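You operate a simulated robot arm through the tools that you are given. There is no shell and no other tool. Be economical: measure what you need, move in short steps, check, and stop when the job is done.

You are at the controls of a simulated two-armed robot. One attempt, no reset.

JOB
Drain the spool line into the white jug and the branch into the steel jug.
Fine: shut the strainer outlet and branch valves first; both cocks shut again. Set down upright: white drain jug, steel drain jug.
Where things are to end (x, y in the base frame): steel drain jug within 20 mm of [160, 1050].

Only the result counts: the job must be done as asked and must still hold three seconds after the hand-in. Knocking over, shifting, dropping, spilling or breaking anything else fails it.

ROBOT AND FRAMES
Two 7-joint arms with two-finger parallel grippers on one trunk, on a base that drives. Base frame: it is fixed to the floor where the robot stands at the start and does not move with it; the origin is under the middle of the robot, x ahead of it, y to its left, z up. Readings come in mm, degrees, newtons and seconds.
The left shoulder is at the start at [50, 161, 1048], the right one opposite. With the tool pointing down near the work surface each hand reaches from about 100 to 520 mm from the robot's upright axis, wherever it stands, measured 20 degrees to its own side. Places, roughly: branch drain cock [200, 1100, 700]; branch valve [300, 900, 700]; spool drain cock [400, 600, 700]; steel drain jug [0, 1250, 500]; strainer outlet valve [600, 0, 700]. Payload 3.43 kg a hand.
Tool frame (each hand has its own): the origin (TCP) lies between the finger pads and is the grasp point; the fingertips stand 30 mm ahead of it; z points along the fingers, y is the line along which they close. Largest opening 94 mm; finger width 28, thickness 10; the body of the gripper, 50 by 96 mm, starts 55 mm behind the TCP.
Orientation is that of the tool frame in the base frame, as a unit quaternion [x, y, z, w]. With the fingers straight down and closing along the base's y, the tool's x points along the base's -x, its y along +y and its z along -z.

CONTROLS
- The arms move only by the tool apply_moves. It takes "left_motion", "right_motion" or both (then of equal length, played together; a hand with none holds still); each is a list of rows, each an object (a shift or turn left out is 0, a gripper value left out holds the last) with "dr": the turn, a rotation vector about the tool's x, y, z in units of 8 degrees (1.0 is 8 degrees), a list of three; "slide": the shift along the tool's x, y, z in units of 50 mm (1.0 is 50 mm), a list of three; "jaw": the closure, from 0 (fully open) to 1 (shut). In form: [{"dr": [ax, ay, az], "slide": [x, y, z], "jaw": jaw}, ...]. A call has 1 to 12 rows; each row shifts and turns the commanded pose from where the row before left it, along the tool's axes as they then stand. A call with a number of a shift or a turn outside -1 to 1 is refused whole. Each row takes 0.2 s and may step no farther than 50 mm and 8.6 degrees from the row before; otherwise, or with a gripper value out of range, the whole call is refused. A pose out of reach is approached as far as the arm can. The call stops where the force on the tool passes 40 N (or 10 N more than at its start, if that is more) or the arm is blocked; 0.2 s more then pass. Each finger travels about 45 mm/s and halts on what it meets, pressing with about 38 N; the grip force reading is that of the motor and also rises with nothing between the fingers. The clock runs only during rows and for 0.2 s after the last one: add rows that do not move to give the fingers time. The reply holds the time, the measured pose of the TCP, the force on the tool along the base axes, the opening and the grip force, in the units named above and with some noise, with the torque about the TCP (base axes, N m) and any sound that the robot's microphone picked up.
- Cameras (640 x 400 px; columns grow to the right, rows downward): "scene" is now at [114.2, 23.3, 1174.5]; the picture's right is [0.39, -0.92, 0.00], its down [-0.47, -0.20, -0.86] and it looks along [0.79, 0.34, -0.51] (base axes); focal length 251 px, centre (320, 200). "left" rides on the left gripper at [76, -14, -103] in its tool frame; the picture's right is [0.18, 0.98, 0.00], its down [-0.75, 0.14, -0.64] and it looks along [-0.63, 0.12, 0.77] (tool axes); focal length 243 px, centre (320, 200). "right" rides on the right gripper at [76, 14, -103] in its tool frame; the picture's right is [-0.18, 0.98, 0.00], its down [-0.75, -0.14, -0.64] and it looks along [-0.63, -0.12, 0.77] (tool axes); focal length 243 px, centre (320, 200).
- capture(camera): a new picture of that camera. The clock stands still meanwhile.
- lift_body(by): slides the trunk up (or, below 0, down) by that many mm; the arms and the scene camera ride with it, the base frame stays. It gives what a move gives, with no picture.
- base_move(legs): drives the robot by 1 to 6 legs, each [ahead, left, turn to the left] in mm, mm and degrees, along the robot's own axes; the way and the turn of a leg run together, so that a leg with both is an arc; at most 1500 mm and 180 degrees a leg. The arms and the cameras ride along, it lands a little off, and it stops where it bumps. It gives what a move gives.
- head_to(pan, tilt): turns the head with the scene camera to pan (to the left, within 80 degrees either way) and tilt (down, from -29 to 69), counted from straight ahead of the robot. It gives what a move gives.
- point_at(camera, pixels): for up to 12 pixels [column, row] of the newest picture of that camera ("zoom" is the newest enlarged one), the place [x, y, z] in the base frame of the surface seen there, good to about 2 mm, but the place of the scene camera against the robot may be out by one fixed shift of up to 18 mm in any direction. The clock stands still meanwhile.
- inspect(camera, box): a new picture of the part [left, top, right, bottom] of that camera's present view, enlarged. The clock stands still meanwhile.
- finish_job(): hands the job in; it is judged then, once.

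Work in short steps. Measure before you move; look again where a grasp or a placing could have gone wrong, and mend it. You have 80 turns and 78 pictures in all, those below and enlarged ones among them. Open the grippers and draw the arms clear of the work before you hand the job in, unless the task says otherwise; then end with one line.

The tools are called after "Call:" as a command line: name --argument value ..., lists and objects as JSON in quotes. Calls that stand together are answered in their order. apply_moves: Moves the arms, as the interface text tells. Its arguments: {"type":"object","properties":{"left_motion":{"type":"array","items":{"type":"object","properties":{"dr":{"type":"array","items":{"type":"number"}},"slide":{"type":"array","items":{"type":"number"}},"jaw":{"type":"number"}}}},"right_motion":{"type":"array","items":{"type":"object","properties":{"dr":{"type":"array","items":{"type":"number"}},"slide":{"type":"array","items":{"type":"number"}},"jaw":{"type":"number"}}}}},"required":[]} The other tools are called the same way: lift_body (by) slides the trunk up or down; base_move (legs) drives the base; head_to (pan, tilt) turns the head that bears the scene camera; capture (camera) takes a picture; point_at (camera, pixels) gives the place of the surface under pixels of a picture; inspect (camera, box) takes an enlarged picture of a part of a camera's view; finish_job () hands the job in.

At the start:

```text
time: 0.0
left_ee_pos: [303.0, 404.6, 1017.0]
left_orientation: [0.0, 1.0, 0.001, 0.0]
left_contact_force: [0.0, -0.1, -1.0]
left_torque: [0.0, 0.01, 0.03]
left_grip_width: 93.8
left_grasp_force: 0.0
right_ee_pos: [283.0, -0.1, 1004.8]
right_orientation: [-0.001, 1.0, 0.0, 0.0]
right_contact_force: [0.1, 0.4, -0.2]
right_torque: [0.0, -0.01, -0.01]
right_grip_width: 93.9
right_grasp_force: 0.0
trunk travel left (down, up): [-75.0, 192.0]
robot x, y, heading: [1.3, 3.5, 0.1]
head pan, tilt: [23.2, 30.9]
```

scene: 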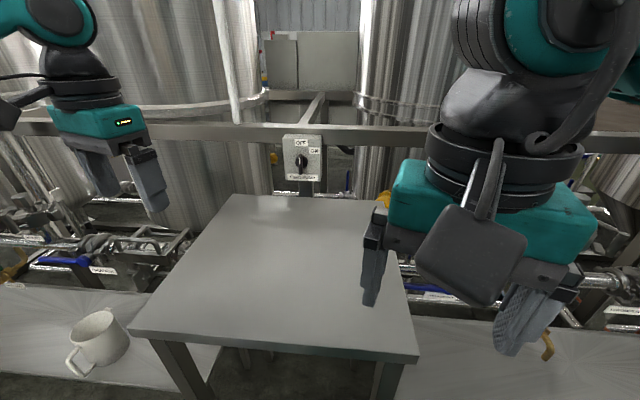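
right: 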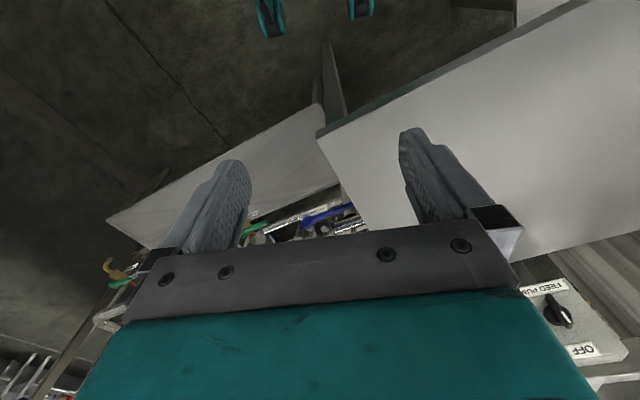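
left: 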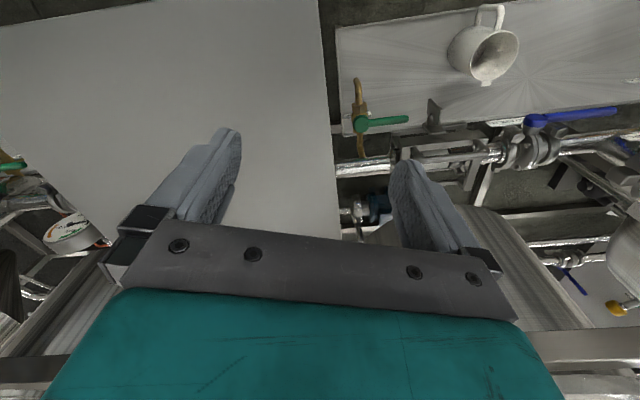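

I start by looking around: panning the head left to see the branch, cocks and jugs.

Call:
head_to --pan 65 --tilt 30

Call:
capture --camera "scene"

Call:
head_to --pan -15 --tilt 35

Call:
capture --camera "scene"

```text
time: 1.1
left_ee_pos: [303.0, 405.6, 1017.3]
left_orientation: [-0.001, 1.0, 0.0, 0.001]
left_contact_force: [0.5, 0.6, 0.3]
left_torque: [0.01, 0.0, 0.0]
left_grip_width: 93.7
left_grasp_force: 0.0
right_ee_pos: [283.1, 0.6, 1005.5]
right_orientation: [-0.001, 1.0, 0.0, 0.0]
right_contact_force: [0.7, 0.2, 0.5]
right_torque: [0.01, 0.02, -0.01]
right_grip_width: 94.1
right_grasp_force: 0.0
trunk travel left (down, up): [-75.0, 192.0]
robot x, y, heading: [0.8, -4.8, 0.1]
head pan, tilt: [65.0, 30.0]
```

```text
74 pictures are left
```

scene: 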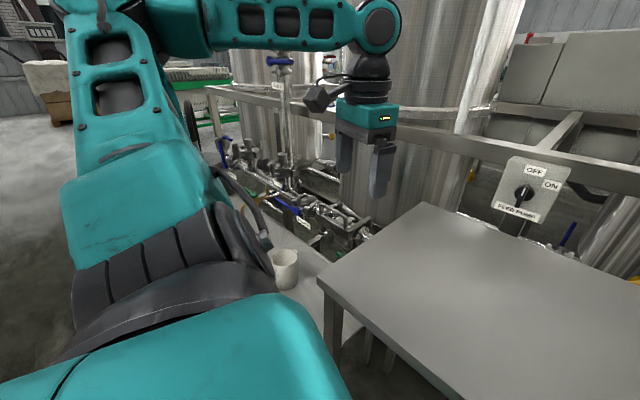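

```text
time: 2.6
left_ee_pos: [302.7, 404.3, 1017.3]
left_orientation: [0.0, 1.0, -0.001, 0.0]
left_contact_force: [0.4, -0.4, 0.3]
left_torque: [0.02, -0.02, -0.01]
left_grip_width: 94.2
left_grasp_force: 0.2
right_ee_pos: [281.8, 0.1, 1006.2]
right_orientation: [-0.001, 1.0, 0.0, 0.0]
right_contact_force: [0.3, -0.4, -0.7]
right_torque: [-0.01, 0.04, 0.0]
right_grip_width: 94.0
right_grasp_force: 0.0
trunk travel left (down, up): [-75.0, 192.0]
robot x, y, heading: [-0.3, 2.0, 0.0]
head pan, tilt: [-15.0, 35.0]
```

```text
73 pictures are left
```

scene: 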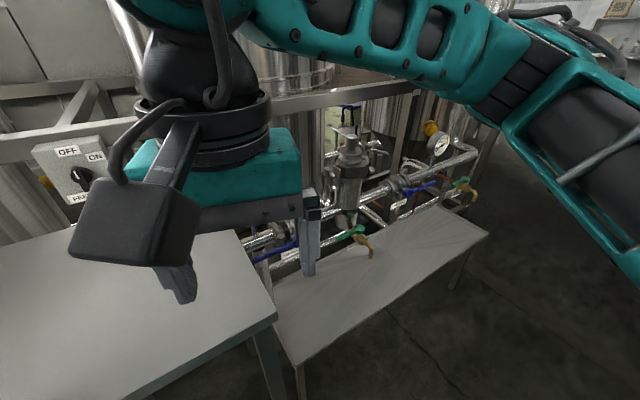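

The strainer is to the right (~350,170), valve handles blue at (275,252) and (420,187). I zoom in to read the labels.

Call:
inspect --camera "scene" --box '[240, 100, 500, 262]'

Call:
point_at --camera "scene" --pixels '[[275, 252], [422, 187], [355, 232], [370, 248], [460, 184], [350, 180], [430, 260], [80, 178], [220, 270], [395, 185], [265, 240]]'

Call:
inspect --camera "scene" --box '[20, 120, 148, 200]'

```text
2.46 times, centred on (370, 181) of scene
```

zoom: 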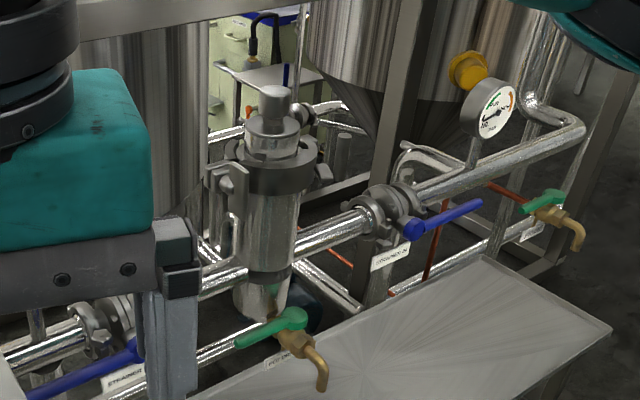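

```text
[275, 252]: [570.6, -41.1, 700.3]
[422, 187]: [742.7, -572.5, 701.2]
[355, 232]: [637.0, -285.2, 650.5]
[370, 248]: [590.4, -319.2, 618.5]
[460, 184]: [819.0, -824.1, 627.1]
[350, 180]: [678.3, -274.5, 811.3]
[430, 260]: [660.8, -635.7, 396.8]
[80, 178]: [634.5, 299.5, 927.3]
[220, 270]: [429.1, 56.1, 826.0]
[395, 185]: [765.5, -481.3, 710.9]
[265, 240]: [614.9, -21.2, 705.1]
```

```text
5.00 times, centred on (84, 160) of scene
```

zoom: 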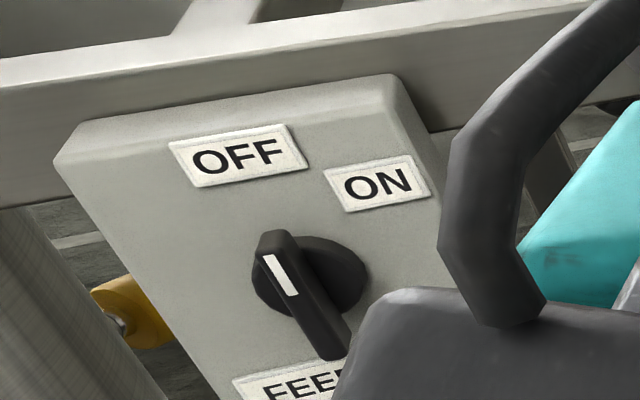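

The pump knob marks OFF. I shift the right hand aside to get a clear view of the strainer outlet valve and the table.

Call:
apply_moves --right_motion '[{"slide": [0, -1, 0]}, {"slide": [0, -1, 0]}, {"slide": [0, -1, 0]}, {"slide": [0, -1, 0]}, {"slide": [0, -1, 0]}, {"slide": [0, -1, 0]}]'

Call:
head_to --pan 5 --tilt 40

Call:
capture --camera "scene"

```text
time: 4.0
left_ee_pos: [302.2, 403.9, 1017.2]
left_orientation: [0.0, 1.0, -0.001, 0.0]
left_contact_force: [0.2, 0.1, -0.3]
left_torque: [-0.04, -0.02, 0.01]
left_grip_width: 93.7
left_grasp_force: 0.1
right_ee_pos: [283.5, -298.2, 1005.2]
right_orientation: [0.0, 1.0, 0.0, 0.0]
right_contact_force: [-0.1, 0.1, 0.8]
right_torque: [-0.01, -0.01, 0.0]
right_grip_width: 94.1
right_grasp_force: 0.1
trunk travel left (down, up): [-75.0, 192.0]
robot x, y, heading: [2.1, -1.4, 0.1]
head pan, tilt: [-15.0, 35.0]
```

```text
time: 4.8
left_ee_pos: [301.8, 405.6, 1017.6]
left_orientation: [0.0, 1.0, 0.0, 0.0]
left_contact_force: [-0.9, 0.6, 0.2]
left_torque: [0.02, -0.02, -0.01]
left_grip_width: 94.0
left_grasp_force: 0.1
right_ee_pos: [284.5, -297.9, 1004.8]
right_orientation: [-0.001, 1.0, 0.0, 0.0]
right_contact_force: [0.3, -0.4, -0.8]
right_torque: [-0.01, 0.02, 0.03]
right_grip_width: 93.8
right_grasp_force: 0.2
trunk travel left (down, up): [-75.0, 192.0]
robot x, y, heading: [-0.1, -1.5, -0.2]
head pan, tilt: [5.0, 40.0]
```

```text
70 pictures are left
```

scene: 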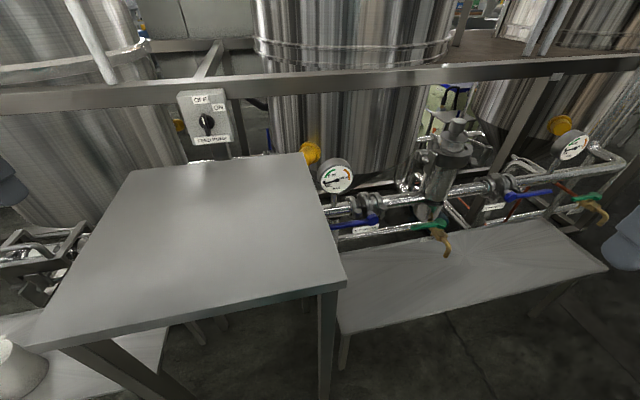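

The valve with label "STRAINER…" is at (360,222). I zoom on it and measure the table corners, handle and pipe.

Call:
point_at --camera "scene" --pixels '[[345, 280], [42, 348], [300, 156], [134, 172], [376, 220], [340, 225], [600, 268], [345, 334], [385, 201], [470, 190], [460, 70], [210, 122]]'

Call:
inspect --camera "scene" --box '[310, 150, 470, 250]'

```text
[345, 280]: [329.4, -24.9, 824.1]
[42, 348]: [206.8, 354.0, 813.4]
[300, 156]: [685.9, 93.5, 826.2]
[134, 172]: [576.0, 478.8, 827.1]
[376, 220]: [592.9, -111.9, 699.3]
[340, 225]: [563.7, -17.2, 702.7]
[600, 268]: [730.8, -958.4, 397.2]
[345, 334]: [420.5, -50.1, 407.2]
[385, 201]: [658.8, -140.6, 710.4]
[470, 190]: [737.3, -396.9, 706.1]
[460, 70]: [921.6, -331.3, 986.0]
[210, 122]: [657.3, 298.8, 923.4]
```

```text
4.00 times, centred on (390, 200) of scene
```

zoom: 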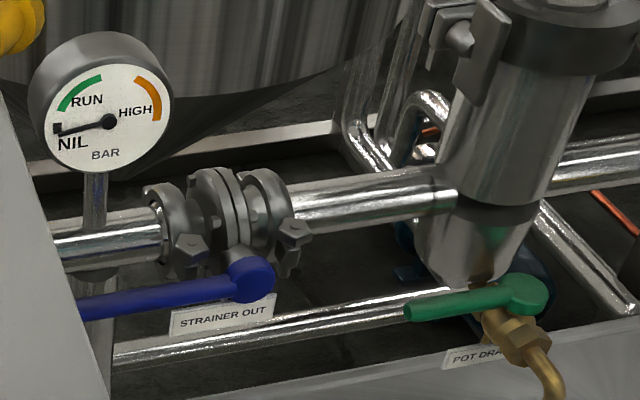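

The lever hub of STRAINER OUT is at [593,-112,699], lever running left along the pipe (open). The skid is turned ~17°; I'll drive square to it and closer.

Call:
base_move --legs '[[0, 0, 17], [0, -150, 0], [80, 0, 0]]'

Call:
head_to --pan -12 --tilt 40

Call:
capture --camera "scene"

Call:
capture --camera "right"

```text
time: 7.9
left_ee_pos: [225.6, 331.2, 1017.5]
left_orientation: [-0.148, 0.989, -0.001, 0.0]
left_contact_force: [-0.2, 0.0, -0.3]
left_torque: [-0.01, -0.01, 0.0]
left_grip_width: 94.2
left_grasp_force: 0.1
right_ee_pos: [413.1, -345.4, 1005.2]
right_orientation: [-0.149, 0.989, 0.0, 0.0]
right_contact_force: [0.5, 0.0, -0.1]
right_torque: [0.02, 0.01, -0.02]
right_grip_width: 94.0
right_grasp_force: 0.1
trunk travel left (down, up): [-75.0, 192.0]
robot x, y, heading: [56.3, -148.2, 16.9]
head pan, tilt: [5.0, 40.0]
stopped in leg 3: the robot was blocked; the commanded pose is now the measured one
```

```text
time: 8.7
left_ee_pos: [225.1, 332.2, 1017.9]
left_orientation: [-0.147, 0.989, -0.001, 0.0]
left_contact_force: [0.7, 0.3, -0.2]
left_torque: [0.01, 0.02, 0.04]
left_grip_width: 93.9
left_grasp_force: 0.1
right_ee_pos: [414.3, -344.8, 1005.8]
right_orientation: [-0.148, 0.989, -0.001, 0.0]
right_contact_force: [0.1, -0.4, 0.4]
right_torque: [0.02, -0.01, 0.02]
right_grip_width: 94.0
right_grasp_force: 0.0
trunk travel left (down, up): [-75.0, 192.0]
robot x, y, heading: [55.5, -145.4, 17.0]
head pan, tilt: [-12.0, 40.0]
```

```text
68 pictures are left
```

scene: 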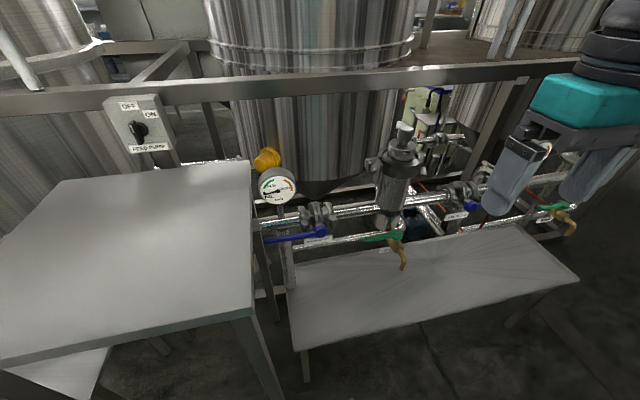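

```text
67 pictures are left
```

right: 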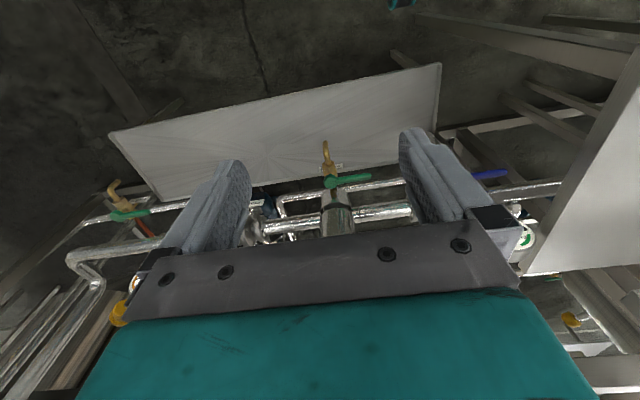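

The base stopped against the table front at about 11 mm forward. I back off slightly, and measure the lever with the right camera (no fixed shift) and compare with scene.

Call:
base_move --legs '[[-15, 0, 0]]'

Call:
capture --camera "right"

Call:
capture --camera "scene"

```text
time: 9.5
left_ee_pos: [211.4, 327.6, 1018.1]
left_orientation: [-0.148, 0.989, 0.001, 0.0]
left_contact_force: [-0.5, 0.2, 0.4]
left_torque: [-0.01, -0.01, -0.03]
left_grip_width: 94.1
left_grasp_force: 0.1
right_ee_pos: [399.6, -348.5, 1004.5]
right_orientation: [-0.148, 0.989, -0.001, 0.0]
right_contact_force: [-0.6, 0.2, -0.3]
right_torque: [-0.02, 0.0, 0.0]
right_grip_width: 94.1
right_grasp_force: 0.1
trunk travel left (down, up): [-75.0, 192.0]
robot x, y, heading: [43.1, -150.0, 17.0]
head pan, tilt: [-12.0, 40.0]
```

```text
66 pictures are left
```

right: 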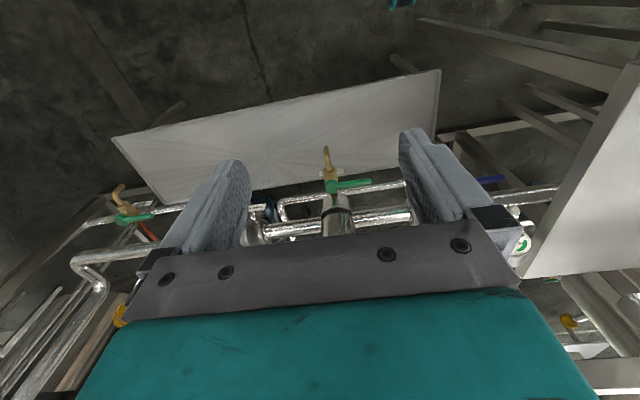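

```text
65 pictures are left
```

scene: 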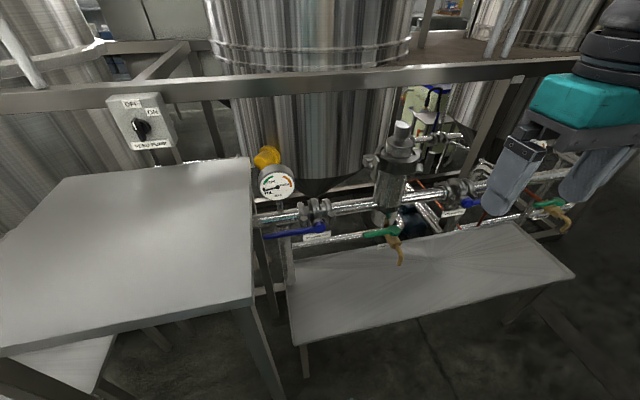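

I measure common points: table corner, green handle ends, bench corner in both cameras, plus the blue lever.

Call:
point_at --camera "right" --pixels '[[370, 181], [328, 187], [326, 150], [480, 180], [500, 178], [438, 72], [437, 124], [527, 274], [340, 203]]'

Call:
point_at --camera "scene" --pixels '[[366, 235], [398, 229], [401, 263], [320, 229], [310, 230], [296, 233], [280, 235], [268, 236], [252, 298], [575, 275], [290, 291], [249, 160]]'

Call:
inspect --camera "scene" --box '[240, 160, 400, 260]'

```text
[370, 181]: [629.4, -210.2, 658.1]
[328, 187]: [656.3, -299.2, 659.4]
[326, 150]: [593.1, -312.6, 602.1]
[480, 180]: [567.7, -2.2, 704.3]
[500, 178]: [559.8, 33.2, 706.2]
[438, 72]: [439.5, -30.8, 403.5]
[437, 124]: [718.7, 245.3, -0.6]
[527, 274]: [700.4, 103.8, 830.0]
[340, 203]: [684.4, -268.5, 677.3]
```

```text
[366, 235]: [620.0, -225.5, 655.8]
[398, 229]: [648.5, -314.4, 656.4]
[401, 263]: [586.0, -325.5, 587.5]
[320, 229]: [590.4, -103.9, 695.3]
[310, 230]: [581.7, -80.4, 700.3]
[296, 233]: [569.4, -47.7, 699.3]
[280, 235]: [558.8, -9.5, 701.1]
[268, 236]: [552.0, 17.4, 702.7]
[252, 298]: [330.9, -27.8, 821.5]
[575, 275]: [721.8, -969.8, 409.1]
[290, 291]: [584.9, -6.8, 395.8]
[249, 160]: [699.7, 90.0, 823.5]
```

```text
4.00 times, centred on (320, 210) of scene
```

zoom: 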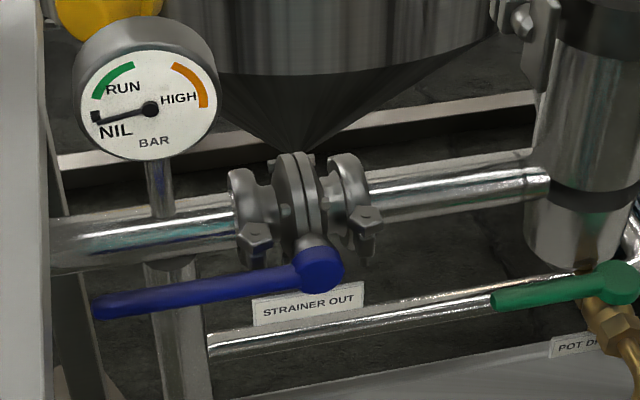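

Correcting by the scene offset (~[8,15,3]), the hub is ≈[600,-93,699], tip ≈[560,33,705]; the stem is horizontal towards me, so the lever swings in a vertical plane. I bring the right hand forward-down and turn it to point ahead with its camera on the right side, jaws shut.

Call:
apply_moves --right_motion '[{"slide": [-1, 0, 0], "jaw": 1}, {"slide": [-1, 0, 0]}, {"slide": [0, 0, 1]}, {"slide": [0, 0, 1]}, {"slide": [0, 0, 1]}]'

Call:
apply_moves --right_motion '[{"dr": [0.6186, -0.6186, -0.6186]}, {"dr": [0.6186, -0.6186, -0.6186]}, {"dr": [0.6186, -0.6186, -0.6186]}, {"dr": [0.6186, -0.6186, -0.6186]}, {"dr": [0.6186, -0.6186, -0.6186]}, {"dr": [0.6186, -0.6186, -0.6186]}, {"dr": [0.6186, -0.6186, -0.6186]}, {"dr": [0.6186, -0.6186, -0.6186]}, {"dr": [0.6186, -0.6186, -0.6186]}, {"dr": [0.6186, -0.6186, -0.6186]}, {"dr": [0.6186, -0.6186, -0.6186]}, {"dr": [0.6186, -0.6186, -0.6186]}]'

Call:
apply_moves --right_motion '[{"dr": [0.6186, -0.6186, -0.6186]}, {"dr": [0.6186, -0.6186, -0.6186]}]'

Call:
capture --camera "right"

```text
time: 10.7
left_ee_pos: [212.4, 328.1, 1017.8]
left_orientation: [-0.148, 0.989, 0.001, 0.0]
left_contact_force: [0.3, -0.7, 0.2]
left_torque: [0.01, 0.03, 0.0]
left_grip_width: 94.1
left_grasp_force: 0.1
right_ee_pos: [496.4, -319.8, 853.3]
right_orientation: [-0.149, 0.989, 0.0, 0.001]
right_contact_force: [-0.4, 0.1, -0.8]
right_torque: [-0.01, -0.01, 0.0]
right_grip_width: 0.2
right_grasp_force: 10.5
trunk travel left (down, up): [-75.0, 192.0]
robot x, y, heading: [39.3, -152.3, 17.1]
head pan, tilt: [-12.0, 40.0]
```

```text
time: 13.3
left_ee_pos: [211.3, 327.7, 1016.6]
left_orientation: [-0.148, 0.989, 0.0, 0.001]
left_contact_force: [0.2, 0.1, -0.7]
left_torque: [0.01, -0.03, -0.02]
left_grip_width: 94.1
left_grasp_force: 0.1
right_ee_pos: [507.4, -309.8, 851.2]
right_orientation: [-0.443, 0.777, -0.26, 0.364]
right_contact_force: [0.3, -1.0, 1.6]
right_torque: [0.02, -0.02, 0.0]
right_grip_width: 0.0
right_grasp_force: 33.2
right hand out of reach, approached as far as the arm can: row 7, 8, 9, 10, 11, 12
trunk travel left (down, up): [-75.0, 192.0]
robot x, y, heading: [40.1, -147.3, 17.1]
head pan, tilt: [-12.0, 40.0]
```

```text
time: 13.9
left_ee_pos: [211.2, 326.3, 1017.5]
left_orientation: [-0.147, 0.989, -0.001, 0.0]
left_contact_force: [0.4, 0.1, 0.1]
left_torque: [0.01, -0.04, 0.0]
left_grip_width: 93.9
left_grasp_force: 0.1
right_ee_pos: [507.3, -309.8, 850.0]
right_orientation: [-0.443, 0.777, -0.261, 0.364]
right_contact_force: [0.0, 0.8, 0.4]
right_torque: [0.02, 0.01, 0.03]
right_grip_width: 0.0
right_grasp_force: 33.6
right hand out of reach, approached as far as the arm can: row 1, 2
trunk travel left (down, up): [-75.0, 192.0]
robot x, y, heading: [42.4, -147.6, 17.0]
head pan, tilt: [-12.0, 40.0]
```

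```text
63 pictures are left
```

right: 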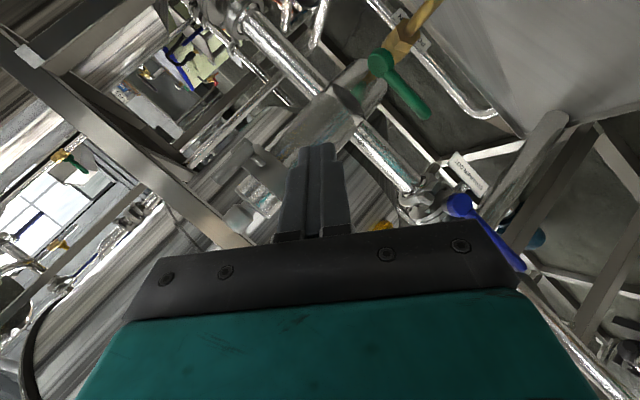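

That orientation is at a joint limit. I undo it and read the pose to learn how the command is tracked.

Call:
apply_moves --right_motion '[{"dr": [-0.6186, 0.6186, 0.6186]}, {"dr": [-0.6186, 0.6186, 0.6186]}, {"dr": [-0.6186, 0.6186, 0.6186]}, {"dr": [-0.6186, 0.6186, 0.6186]}, {"dr": [-0.6186, 0.6186, 0.6186]}, {"dr": [-0.6186, 0.6186, 0.6186]}, {"dr": [-0.6186, 0.6186, 0.6186]}, {"dr": [-0.6186, 0.6186, 0.6186]}]'

```text
time: 15.7
left_ee_pos: [212.6, 328.0, 1017.1]
left_orientation: [-0.148, 0.989, -0.001, 0.0]
left_contact_force: [0.0, -0.1, -0.3]
left_torque: [-0.01, 0.0, 0.0]
left_grip_width: 94.2
left_grasp_force: 0.1
right_ee_pos: [506.0, -308.4, 850.4]
right_orientation: [-0.146, 0.989, 0.014, -0.012]
right_contact_force: [0.0, -0.2, -1.1]
right_torque: [0.03, -0.01, -0.01]
right_grip_width: 0.0
right_grasp_force: 33.1
trunk travel left (down, up): [-75.0, 192.0]
robot x, y, heading: [43.0, -145.8, 17.0]
head pan, tilt: [-12.0, 40.0]
```

The command resets to the measured pose. Now I try a pure pitch about tool y to point forwards.

Call:
apply_moves --right_motion '[{"dr": [0, -1, 0]}, {"dr": [0, -1, 0]}, {"dr": [0, -1, 0]}, {"dr": [0, -1, 0]}, {"dr": [0, -1, 0]}, {"dr": [0, -1, 0]}, {"dr": [0, -1, 0]}, {"dr": [0, -1, 0]}, {"dr": [0, -1, 0]}]'

Call:
capture --camera "scene"

```text
time: 17.7
left_ee_pos: [211.1, 325.8, 1018.1]
left_orientation: [-0.148, 0.989, 0.0, 0.001]
left_contact_force: [-0.2, -0.4, -0.5]
left_torque: [-0.01, 0.04, -0.01]
left_grip_width: 94.2
left_grasp_force: 0.0
right_ee_pos: [507.0, -302.1, 851.0]
right_orientation: [-0.135, 0.886, 0.084, 0.435]
right_contact_force: [0.8, -0.1, -0.1]
right_torque: [0.02, -0.02, 0.01]
right_grip_width: 0.0
right_grasp_force: 33.3
right hand out of reach, approached as far as the arm can: row 7, 8, 9
trunk travel left (down, up): [-75.0, 192.0]
robot x, y, heading: [39.3, -148.6, 17.2]
head pan, tilt: [-12.0, 40.0]
```

```text
62 pictures are left
```

scene: 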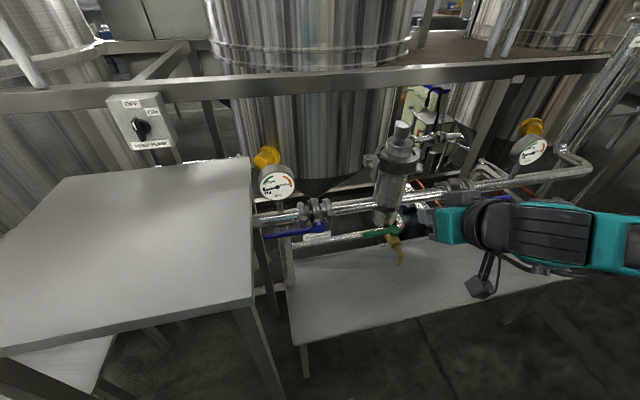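

The hand reaches ~53° pitch, enough to hook the lever from below. I move it left to s≈-190 (in line with the lever), then down in front of it.

Call:
apply_moves --right_motion '[{"slide": [0, 0.98, 0]}, {"slide": [0, 0.98, 0]}, {"slide": [0, 0.98, 0]}, {"slide": [0, 0.98, 0]}, {"slide": [0, 0.98, 0]}]'

Call:
apply_moves --right_motion '[{"slide": [0.564, 0, 0.58]}, {"slide": [0.564, 0, 0.58]}, {"slide": [0.564, 0, 0.58]}, {"slide": [0.564, 0, 0.58]}, {"slide": [0.564, 0, 0.58]}]'

Call:
capture --camera "right"

Call:
capture --camera "scene"

```text
time: 18.9
left_ee_pos: [211.6, 327.6, 1018.3]
left_orientation: [-0.148, 0.989, 0.001, 0.0]
left_contact_force: [-0.5, -0.4, -1.1]
left_torque: [-0.05, -0.01, 0.01]
left_grip_width: 94.2
left_grasp_force: 0.1
right_ee_pos: [435.8, -65.5, 855.8]
right_orientation: [-0.134, 0.887, 0.082, 0.435]
right_contact_force: [0.8, 0.4, -0.4]
right_torque: [-0.04, 0.01, 0.04]
right_grip_width: 0.0
right_grasp_force: 33.5
right hand out of reach, approached as far as the arm can: row 1
trunk travel left (down, up): [-75.0, 192.0]
robot x, y, heading: [43.4, -146.0, 16.9]
head pan, tilt: [-12.0, 40.0]
```

```text
time: 20.1
left_ee_pos: [213.1, 327.2, 1017.8]
left_orientation: [-0.148, 0.989, 0.0, 0.001]
left_contact_force: [-0.4, -0.2, 0.2]
left_torque: [-0.02, 0.01, 0.0]
left_grip_width: 94.3
left_grasp_force: 0.1
right_ee_pos: [463.5, -54.4, 653.8]
right_orientation: [-0.136, 0.886, 0.084, 0.435]
right_contact_force: [0.6, -0.1, -1.1]
right_torque: [-0.03, -0.02, -0.01]
right_grip_width: 0.0
right_grasp_force: 32.7
trunk travel left (down, up): [-75.0, 192.0]
robot x, y, heading: [42.3, -148.3, 17.0]
head pan, tilt: [-12.0, 40.0]
```

```text
61 pictures are left
```

right: 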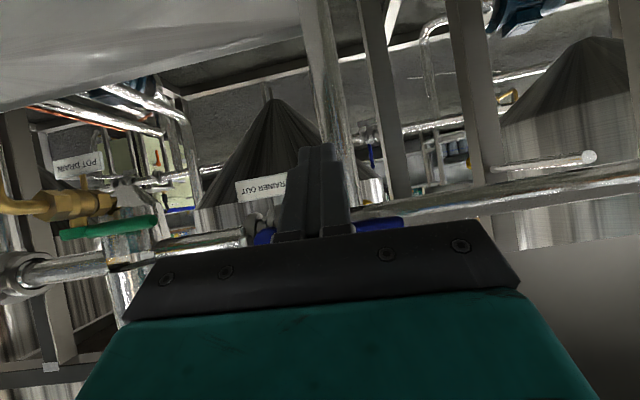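

```text
60 pictures are left
```

scene: 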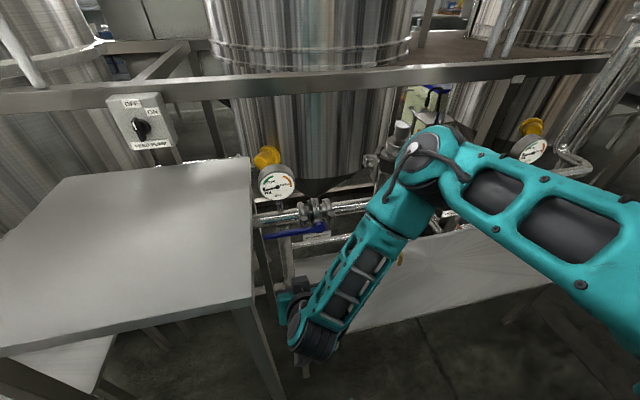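

The lever is seen at (390,225) just above the fingers in the right view. I check the lower pipe's position before sliding forward.

Call:
point_at --camera "scene" --pixels '[[345, 239], [320, 242], [316, 236], [300, 212], [335, 207]]'

Call:
point_at --camera "right" --pixels '[[378, 225], [264, 237], [240, 190], [210, 242], [430, 203], [330, 100], [110, 230]]'

```text
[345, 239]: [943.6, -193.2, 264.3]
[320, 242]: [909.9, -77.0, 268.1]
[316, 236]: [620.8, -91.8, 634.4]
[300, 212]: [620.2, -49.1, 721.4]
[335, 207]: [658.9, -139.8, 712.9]
```

```text
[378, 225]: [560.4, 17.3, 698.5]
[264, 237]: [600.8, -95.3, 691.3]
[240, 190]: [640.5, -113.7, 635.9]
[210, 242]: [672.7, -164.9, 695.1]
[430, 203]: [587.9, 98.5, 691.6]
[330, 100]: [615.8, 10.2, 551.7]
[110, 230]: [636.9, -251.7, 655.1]
```

Path clear (lower pipe is far behind/below). I slide forward ~110 mm under the lever, then raise gently to contact.

Call:
apply_moves --right_motion '[{"slide": [-0.445, 0, 0.583]}, {"slide": [-0.445, 0, 0.583]}, {"slide": [-0.445, 0, 0.583]}, {"slide": [-0.238, 0, -0.182]}, {"slide": [-0.159, 0, -0.121]}, {"slide": [-0.159, 0, -0.121]}, {"slide": [-0.159, 0, -0.121]}]'

Call:
capture --camera "right"

```text
time: 21.7
left_ee_pos: [212.2, 327.7, 1018.2]
left_orientation: [-0.148, 0.989, 0.0, 0.0]
left_contact_force: [0.0, -0.8, -0.3]
left_torque: [-0.02, 0.02, 0.02]
left_grip_width: 94.3
left_grasp_force: 0.0
right_ee_pos: [568.9, -21.0, 698.2]
right_orientation: [-0.135, 0.888, 0.084, 0.432]
right_contact_force: [-6.0, -3.9, -6.5]
right_torque: [0.09, 0.0, -0.15]
right_grip_width: 0.1
right_grasp_force: 32.6
trunk travel left (down, up): [-75.0, 192.0]
robot x, y, heading: [41.2, -149.5, 16.9]
head pan, tilt: [-12.0, 40.0]
```

```text
59 pictures are left
```

right: 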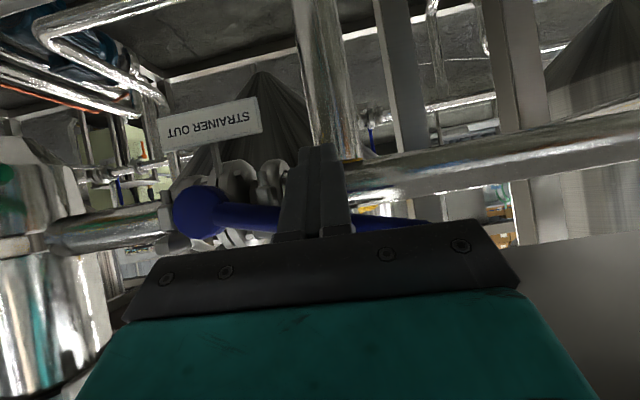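

The lever is moving up with only ~7 N, so up is its travel. I continue along the arc toward vertical.

Call:
apply_moves --right_motion '[{"slide": [-0.366, -0.04, -0.279]}, {"slide": [-0.334, -0.16, -0.255]}, {"slide": [-0.27, -0.28, -0.206]}, {"slide": [-0.2, -0.32, -0.153]}, {"slide": [-0.118, -0.4, -0.09]}]'

Call:
capture --camera "scene"

Call:
capture --camera "right"

```text
time: 22.9
left_ee_pos: [210.7, 329.3, 1016.8]
left_orientation: [-0.149, 0.989, -0.001, 0.0]
left_contact_force: [0.5, 0.1, -0.8]
left_torque: [0.0, -0.01, -0.01]
left_grip_width: 94.0
left_grasp_force: 0.0
right_ee_pos: [585.8, -73.8, 778.5]
right_orientation: [-0.14, 0.887, 0.087, 0.432]
right_contact_force: [-5.0, 17.1, -6.1]
right_torque: [-0.13, 0.05, 0.15]
right_grip_width: 0.0
right_grasp_force: 33.3
trunk travel left (down, up): [-75.0, 192.0]
robot x, y, heading: [43.0, -148.3, 17.1]
head pan, tilt: [-12.0, 40.0]
```

```text
58 pictures are left
```

scene: 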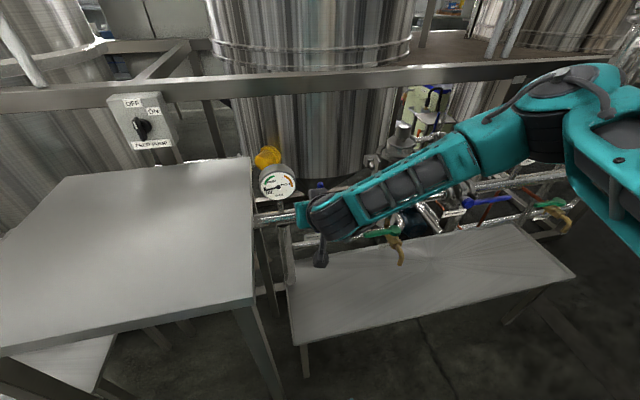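

```text
57 pictures are left
```

right: 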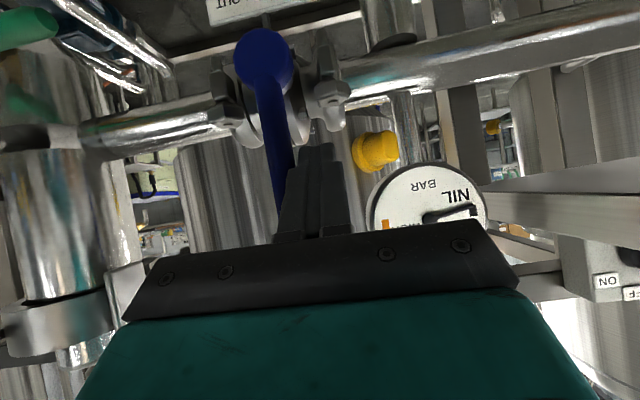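

The lever is near vertical, force 17 N. I press a little further in small steps to find the stop.

Call:
apply_moves --right_motion '[{"slide": [0, -0.1, 0]}, {"slide": [0, -0.1, 0]}, {"slide": [0, -0.1, 0]}, {"slide": [0, -0.1, 0]}]'

Call:
capture --camera "right"

```text
time: 23.4
left_ee_pos: [210.2, 327.1, 1017.8]
left_orientation: [-0.15, 0.989, 0.0, 0.0]
left_contact_force: [0.8, 0.8, 0.6]
left_torque: [0.03, -0.01, -0.02]
left_grip_width: 94.2
left_grasp_force: 0.1
right_ee_pos: [582.9, -73.1, 780.4]
right_orientation: [-0.147, 0.886, 0.095, 0.43]
right_contact_force: [-3.7, 3.6, 0.0]
right_torque: [-0.04, -0.01, 0.06]
right_grip_width: 0.0
right_grasp_force: 33.0
trunk travel left (down, up): [-75.0, 192.0]
robot x, y, heading: [41.8, -150.5, 16.9]
head pan, tilt: [-12.0, 40.0]
stopped in row 2 (right hand): the force on the tool passed its limit (the readings are from after the stop); the commanded pose is now the measured one
```

```text
56 pictures are left
```

right: 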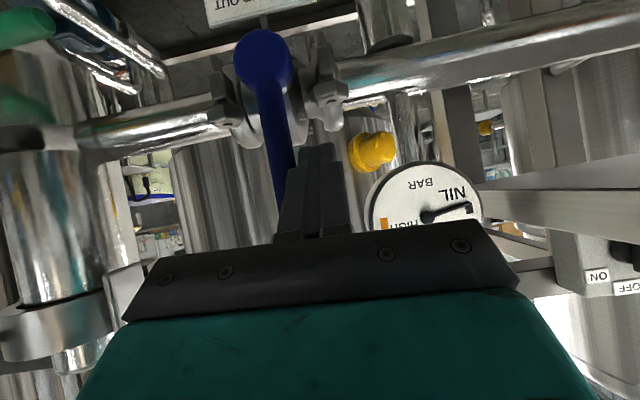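

The stop is reached (force limit). I withdraw the hand backward and upward and verify the lever.

Call:
apply_moves --right_motion '[{"slide": [0.6, 0.06, -0.79]}, {"slide": [0.6, 0, -0.79]}, {"slide": [0.6, 0, -0.79]}, {"slide": [-0.79, -0.3, -0.6]}, {"slide": [-0.79, -0.3, -0.6]}, {"slide": [-0.79, -0.3, -0.6]}, {"slide": [-0.79, -0.3, -0.6]}]'

Call:
apply_moves --right_motion '[{"dr": [0, 1, 0]}, {"dr": [0, 1, 0]}, {"dr": [0, 1, 0]}, {"dr": [0, 1, 0]}, {"dr": [0, 1, 0]}, {"dr": [0, 0.5, 0]}, {"slide": [0.5, -0.8, 0]}, {"slide": [0.5, -0.8, 0]}, {"slide": [0.5, -0.8, 0]}]'

Call:
inspect --camera "scene" --box '[230, 140, 390, 260]'

```text
refused: row 4 steps farther than a row can; nothing moved
```

```text
time: 24.8
left_ee_pos: [208.3, 326.5, 1020.7]
left_orientation: [-0.149, 0.989, 0.001, 0.002]
left_contact_force: [-0.4, 1.0, -0.6]
left_torque: [0.01, 0.01, -0.01]
left_grip_width: 94.2
left_grasp_force: 0.1
right_ee_pos: [578.1, -75.9, 783.6]
right_orientation: [-0.171, 0.981, 0.036, 0.082]
right_contact_force: [-18.9, -5.2, 15.9]
right_torque: [0.12, -1.43, -0.42]
right_grip_width: 0.2
right_grasp_force: 33.3
trunk travel left (down, up): [-75.0, 192.0]
robot x, y, heading: [38.4, -150.5, 17.0]
head pan, tilt: [-12.0, 40.0]
stopped in row 6 (right hand): the force on the tool passed its limit (the readings are from after the stop); the commanded pose is now the measured one
```

```text
3.33 times, centred on (310, 200) of scene
```

zoom: 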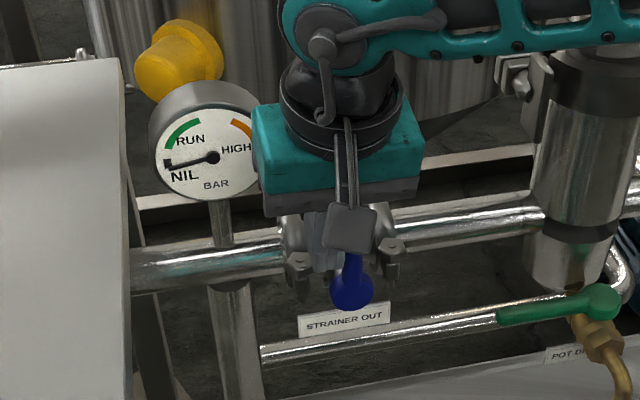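

The refusal made the hand turn in place and touch the valve body; nothing more than ~25 N. I lift off up-and-back gently, then clear.

Call:
apply_moves --right_motion '[{"slide": [0.2, 0.05, -0.2]}, {"slide": [0.4, 0.05, -0.3]}, {"slide": [0.6, 0, -0.5]}, {"slide": [0.7, 0, -0.6]}, {"slide": [0.7, 0, -0.6]}, {"slide": [0.7, 0, -0.6]}, {"slide": [0.3, -0.9, 0]}, {"slide": [0.3, -0.9, 0]}, {"slide": [0, -0.9, 0]}, {"slide": [0, -0.9, 0]}]'

Call:
inspect --camera "scene" --box '[230, 140, 390, 260]'

```text
time: 27.0
left_ee_pos: [209.0, 327.6, 1018.2]
left_orientation: [-0.148, 0.989, 0.0, 0.0]
left_contact_force: [0.2, 0.4, -0.3]
left_torque: [0.0, 0.0, -0.01]
left_grip_width: 94.0
left_grasp_force: 0.1
right_ee_pos: [439.0, -316.7, 876.3]
right_orientation: [-0.171, 0.981, 0.034, 0.08]
right_contact_force: [-0.3, -0.1, 0.1]
right_torque: [-0.01, 0.0, 0.0]
right_grip_width: 0.2
right_grasp_force: 33.7
trunk travel left (down, up): [-75.0, 192.0]
robot x, y, heading: [42.8, -150.5, 17.3]
head pan, tilt: [-12.0, 40.0]
```

```text
3.33 times, centred on (310, 200) of scene
```

zoom: 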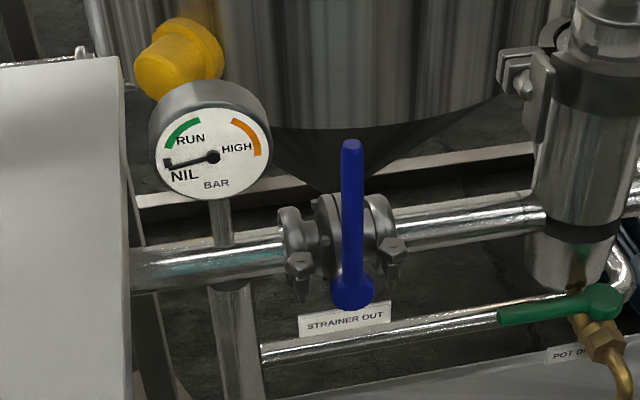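

STRAINER OUT is shut (lever vertical). Now I raise the right hand and drive left along the skid to the branch section.

Call:
apply_moves --right_motion '[{"slide": [0.5, 0, -0.7]}, {"slide": [0.5, 0, -0.7]}, {"slide": [0.5, 0, -0.7]}]'

Call:
base_move --legs '[[-60, 0, 0], [0, 760, 0]]'

Call:
head_to --pan 5 --tilt 42

Call:
capture --camera "scene"

```text
time: 27.8
left_ee_pos: [210.4, 326.8, 1018.3]
left_orientation: [-0.149, 0.989, -0.001, 0.0]
left_contact_force: [0.8, -0.3, 0.8]
left_torque: [-0.02, -0.02, 0.01]
left_grip_width: 93.8
left_grasp_force: 0.1
right_ee_pos: [370.9, -353.9, 976.9]
right_orientation: [-0.17, 0.982, 0.034, 0.081]
right_contact_force: [0.0, -0.2, -0.1]
right_torque: [-0.01, -0.04, -0.02]
right_grip_width: 0.2
right_grasp_force: 32.3
right hand out of reach, approached as far as the arm can: row 2, 3
trunk travel left (down, up): [-75.0, 192.0]
robot x, y, heading: [39.5, -148.5, 17.2]
head pan, tilt: [-12.0, 40.0]
```

```text
time: 32.4
left_ee_pos: [-80.1, 1028.3, 1018.7]
left_orientation: [-0.155, 0.988, 0.001, 0.001]
left_contact_force: [0.3, 0.1, -0.7]
left_torque: [0.0, 0.0, 0.01]
left_grip_width: 93.8
left_grasp_force: 0.1
right_ee_pos: [91.5, 350.4, 975.2]
right_orientation: [-0.176, 0.981, 0.035, 0.079]
right_contact_force: [-0.2, -0.1, -0.6]
right_torque: [-0.01, 0.02, 0.02]
right_grip_width: 0.0
right_grasp_force: 33.4
trunk travel left (down, up): [-75.0, 192.0]
robot x, y, heading: [-242.4, 553.9, 17.8]
head pan, tilt: [-12.0, 40.0]
```

```text
time: 33.2
left_ee_pos: [-79.4, 1030.2, 1017.4]
left_orientation: [-0.154, 0.988, 0.0, 0.0]
left_contact_force: [-0.1, 0.1, 0.5]
left_torque: [-0.01, 0.01, -0.03]
left_grip_width: 93.8
left_grasp_force: 0.1
right_ee_pos: [92.1, 350.6, 976.0]
right_orientation: [-0.176, 0.981, 0.035, 0.079]
right_contact_force: [-0.5, -0.1, 0.4]
right_torque: [0.0, -0.02, 0.0]
right_grip_width: 0.1
right_grasp_force: 33.5
trunk travel left (down, up): [-75.0, 192.0]
robot x, y, heading: [-243.7, 551.8, 17.8]
head pan, tilt: [5.0, 42.0]
```

```text
53 pictures are left
```

scene: 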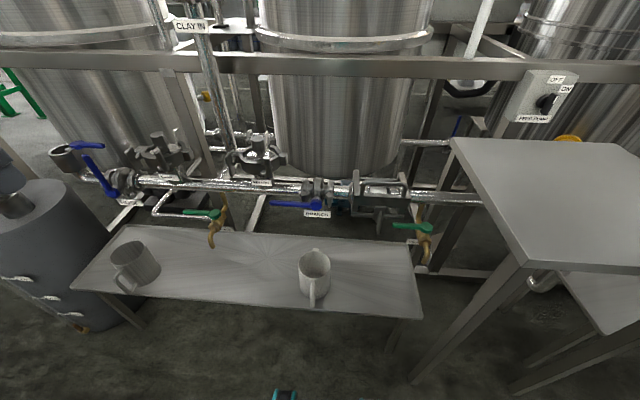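

Excellent overview: steel jug (133,262), white jug (313,275), BRANCH lever (300,204), spool cock (415,230), branch cock (205,215). I zoom into both halves.

Call:
inspect --camera "scene" --box '[250, 160, 450, 300]'

Call:
inspect --camera "scene" --box '[90, 120, 270, 300]'

Call:
point_at --camera "scene" --pixels '[[313, 257], [302, 252], [312, 292], [133, 245], [116, 262], [122, 288], [318, 205], [276, 205], [429, 228], [396, 226], [216, 212], [187, 212]]'

Call:
point_at --camera "scene" --pixels '[[425, 260], [211, 245], [424, 246], [220, 232], [419, 316], [72, 286], [125, 228], [405, 250], [300, 270], [325, 288], [327, 260], [105, 278]]'

```text
2.86 times, centred on (350, 230) of scene
```

zoom: 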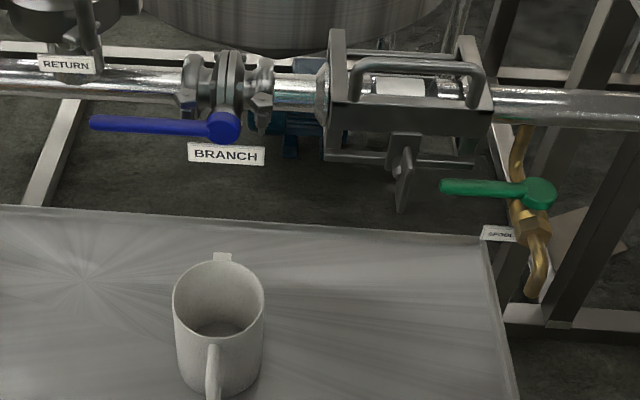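

```text
2.22 times, centred on (180, 210) of scene
```

zoom: 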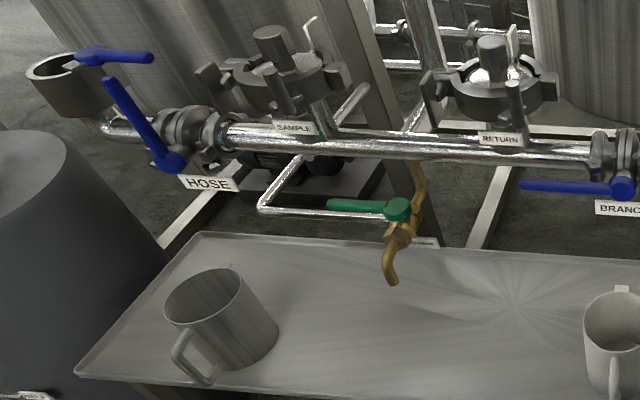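

```text
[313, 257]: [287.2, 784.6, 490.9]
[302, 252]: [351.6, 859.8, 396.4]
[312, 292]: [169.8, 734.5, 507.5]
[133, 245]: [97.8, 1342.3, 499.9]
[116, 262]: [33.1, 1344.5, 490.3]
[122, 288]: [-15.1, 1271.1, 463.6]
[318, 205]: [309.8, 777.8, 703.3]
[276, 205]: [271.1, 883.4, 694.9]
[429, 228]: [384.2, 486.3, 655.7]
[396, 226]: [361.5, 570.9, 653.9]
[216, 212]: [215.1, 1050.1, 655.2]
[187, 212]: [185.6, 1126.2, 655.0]
```

```text
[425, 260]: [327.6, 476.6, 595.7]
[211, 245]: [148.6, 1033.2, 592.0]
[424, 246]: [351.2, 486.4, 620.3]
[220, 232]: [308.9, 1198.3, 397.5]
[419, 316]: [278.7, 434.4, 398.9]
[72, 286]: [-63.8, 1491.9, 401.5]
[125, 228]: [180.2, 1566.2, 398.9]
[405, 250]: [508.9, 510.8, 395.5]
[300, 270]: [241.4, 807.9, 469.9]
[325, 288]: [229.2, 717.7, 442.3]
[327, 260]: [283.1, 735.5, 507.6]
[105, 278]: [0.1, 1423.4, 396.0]
```

The BRANCH lever mirrors the strainer one (hub ≈[318,793,703], tip ≈[279,898]). I move the base ~60 mm ahead and prepare the left hand (closed, pitched forward) as before.

Call:
base_move --legs '[[60, 15, 0]]'

Call:
apply_moves --left_motion '[{"slide": [0, -1, 0], "jaw": 1}, {"slide": [0, -1, 0]}, {"slide": [0, -1, 0]}, {"slide": [0, -1, 0]}, {"slide": [-1, 0, 0]}, {"slide": [-0.8, 0, 0]}, {"slide": [0, 0, 1]}, {"slide": [0, 0, 1]}, {"slide": [0, 0, 1]}]'

Call:
apply_moves --left_motion '[{"dr": [0, -1, 0]}, {"dr": [0, -1, 0]}, {"dr": [0, -1, 0]}, {"dr": [0, -1, 0]}, {"dr": [0, -1, 0]}, {"dr": [0, -1, 0]}, {"dr": [0, -0.5, 0]}]'

Call:
capture --camera "left"

```text
time: 34.2
left_ee_pos: [-27.4, 1064.3, 1017.9]
left_orientation: [-0.156, 0.988, 0.0, 0.0]
left_contact_force: [-0.3, 0.1, -0.7]
left_torque: [0.0, 0.01, 0.02]
left_grip_width: 94.0
left_grasp_force: 0.1
right_ee_pos: [145.0, 382.3, 975.8]
right_orientation: [-0.177, 0.98, 0.035, 0.079]
right_contact_force: [0.2, -0.5, -1.1]
right_torque: [0.02, 0.01, 0.02]
right_grip_width: 0.0
right_grasp_force: 33.3
trunk travel left (down, up): [-75.0, 192.0]
robot x, y, heading: [-192.9, 584.5, 18.0]
head pan, tilt: [5.0, 42.0]
```

```text
time: 36.2
left_ee_pos: [119.0, 898.0, 868.9]
left_orientation: [-0.155, 0.988, -0.001, 0.0]
left_contact_force: [-0.7, -0.1, -0.7]
left_torque: [0.01, -0.02, 0.01]
left_grip_width: 0.0
left_grasp_force: 32.9
right_ee_pos: [143.7, 382.2, 976.3]
right_orientation: [-0.178, 0.98, 0.036, 0.08]
right_contact_force: [-0.4, 0.8, 0.4]
right_torque: [0.0, 0.0, 0.0]
right_grip_width: 0.2
right_grasp_force: 33.0
trunk travel left (down, up): [-75.0, 192.0]
robot x, y, heading: [-186.9, 585.5, 17.8]
head pan, tilt: [5.0, 42.0]
```

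```text
time: 37.8
left_ee_pos: [140.1, 902.6, 864.2]
left_orientation: [-0.14, 0.888, 0.068, 0.434]
left_contact_force: [-0.2, 0.0, -0.8]
left_torque: [-0.02, -0.04, 0.03]
left_grip_width: 0.0
left_grasp_force: 32.8
left hand out of reach, approached as far as the arm can: row 6, 7
right_ee_pos: [143.5, 382.6, 974.7]
right_orientation: [-0.177, 0.98, 0.035, 0.079]
right_contact_force: [-0.1, -0.3, -0.2]
right_torque: [0.0, 0.02, -0.04]
right_grip_width: 0.1
right_grasp_force: 32.7
trunk travel left (down, up): [-75.0, 192.0]
robot x, y, heading: [-188.2, 584.5, 17.9]
head pan, tilt: [5.0, 42.0]
```

```text
50 pictures are left
```

left: 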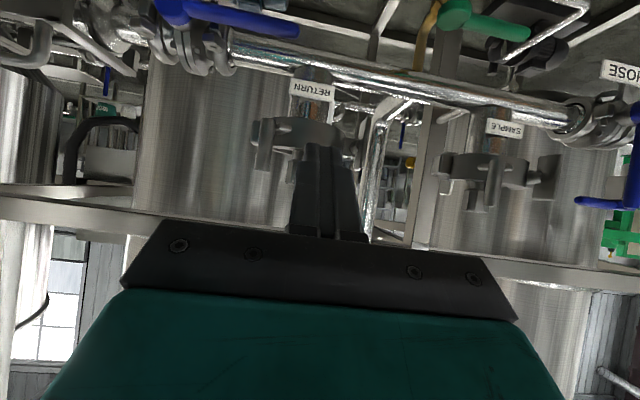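

I measure the BRANCH lever, hub at (172,12), tip (295,27), with the hand camera (no fixed shift), plus the branch cock.

Call:
point_at --camera "left" --pixels '[[172, 12], [215, 17], [255, 22], [294, 28], [452, 14], [485, 24], [525, 33], [330, 60]]'

```text
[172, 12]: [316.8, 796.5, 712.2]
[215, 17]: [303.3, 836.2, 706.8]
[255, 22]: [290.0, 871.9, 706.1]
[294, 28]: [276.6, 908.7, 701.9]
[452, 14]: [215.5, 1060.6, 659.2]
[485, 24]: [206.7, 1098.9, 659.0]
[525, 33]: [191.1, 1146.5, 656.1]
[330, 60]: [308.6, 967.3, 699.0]
```

I go down-right to s≈739 in front of the lever, then under it and raise into contact as before.

Call:
apply_moves --left_motion '[{"slide": [0.624, -0.308, 0.567]}, {"slide": [0.624, -0.308, 0.567]}, {"slide": [0.624, -0.308, 0.567]}, {"slide": [0.624, -0.308, 0.567]}, {"slide": [0.624, -0.308, 0.567]}]'

Call:
apply_moves --left_motion '[{"slide": [-0.457, 0, 0.599]}, {"slide": [-0.457, 0, 0.599]}, {"slide": [-0.457, 0, 0.599]}, {"slide": [-0.238, 0, -0.182]}, {"slide": [-0.159, 0, -0.121]}, {"slide": [-0.159, 0, -0.121]}, {"slide": [-0.159, 0, -0.121]}]'

Call:
capture --camera "left"

```text
time: 39.0
left_ee_pos: [154.2, 922.7, 776.0]
left_orientation: [-0.14, 0.888, 0.068, 0.433]
left_contact_force: [-0.1, 0.0, -0.5]
left_torque: [-0.01, -0.02, 0.02]
left_grip_width: 0.0
left_grasp_force: 33.5
left hand out of reach, approached as far as the arm can: row 2, 3, 4, 5
right_ee_pos: [144.0, 383.8, 976.7]
right_orientation: [-0.176, 0.98, 0.036, 0.08]
right_contact_force: [0.1, -0.2, 0.9]
right_torque: [0.01, 0.03, 0.0]
right_grip_width: 0.0
right_grasp_force: 33.2
trunk travel left (down, up): [-75.0, 192.0]
robot x, y, heading: [-188.6, 586.1, 18.1]
head pan, tilt: [5.0, 42.0]
```

```text
time: 40.1
left_ee_pos: [247.7, 964.8, 795.2]
left_orientation: [-0.14, 0.895, 0.066, 0.418]
left_contact_force: [-6.7, 0.8, -1.4]
left_torque: [0.0, 0.11, 0.08]
left_grip_width: 0.0
left_grasp_force: 33.2
left hand out of reach, approached as far as the arm can: row 2, 3
right_ee_pos: [144.4, 382.5, 976.5]
right_orientation: [-0.177, 0.98, 0.036, 0.08]
right_contact_force: [-0.1, -0.6, -0.4]
right_torque: [0.03, -0.03, 0.03]
right_grip_width: 0.0
right_grasp_force: 32.8
trunk travel left (down, up): [-75.0, 192.0]
robot x, y, heading: [-193.3, 586.1, 17.9]
head pan, tilt: [5.0, 42.0]
stopped in row 5 (left hand): the force on the tool passed its limit (the readings are from after the stop); the commanded pose is now the measured one
```

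```text
49 pictures are left
```

left: 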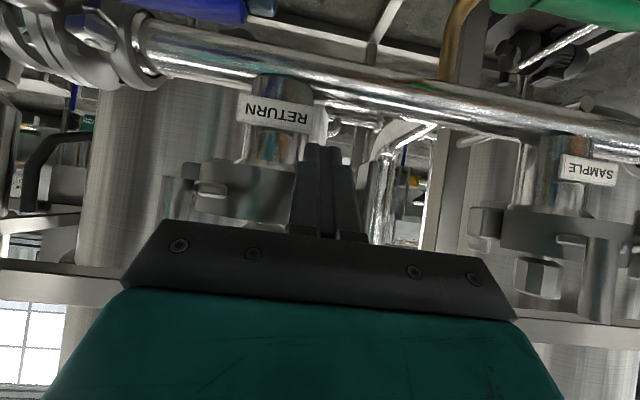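

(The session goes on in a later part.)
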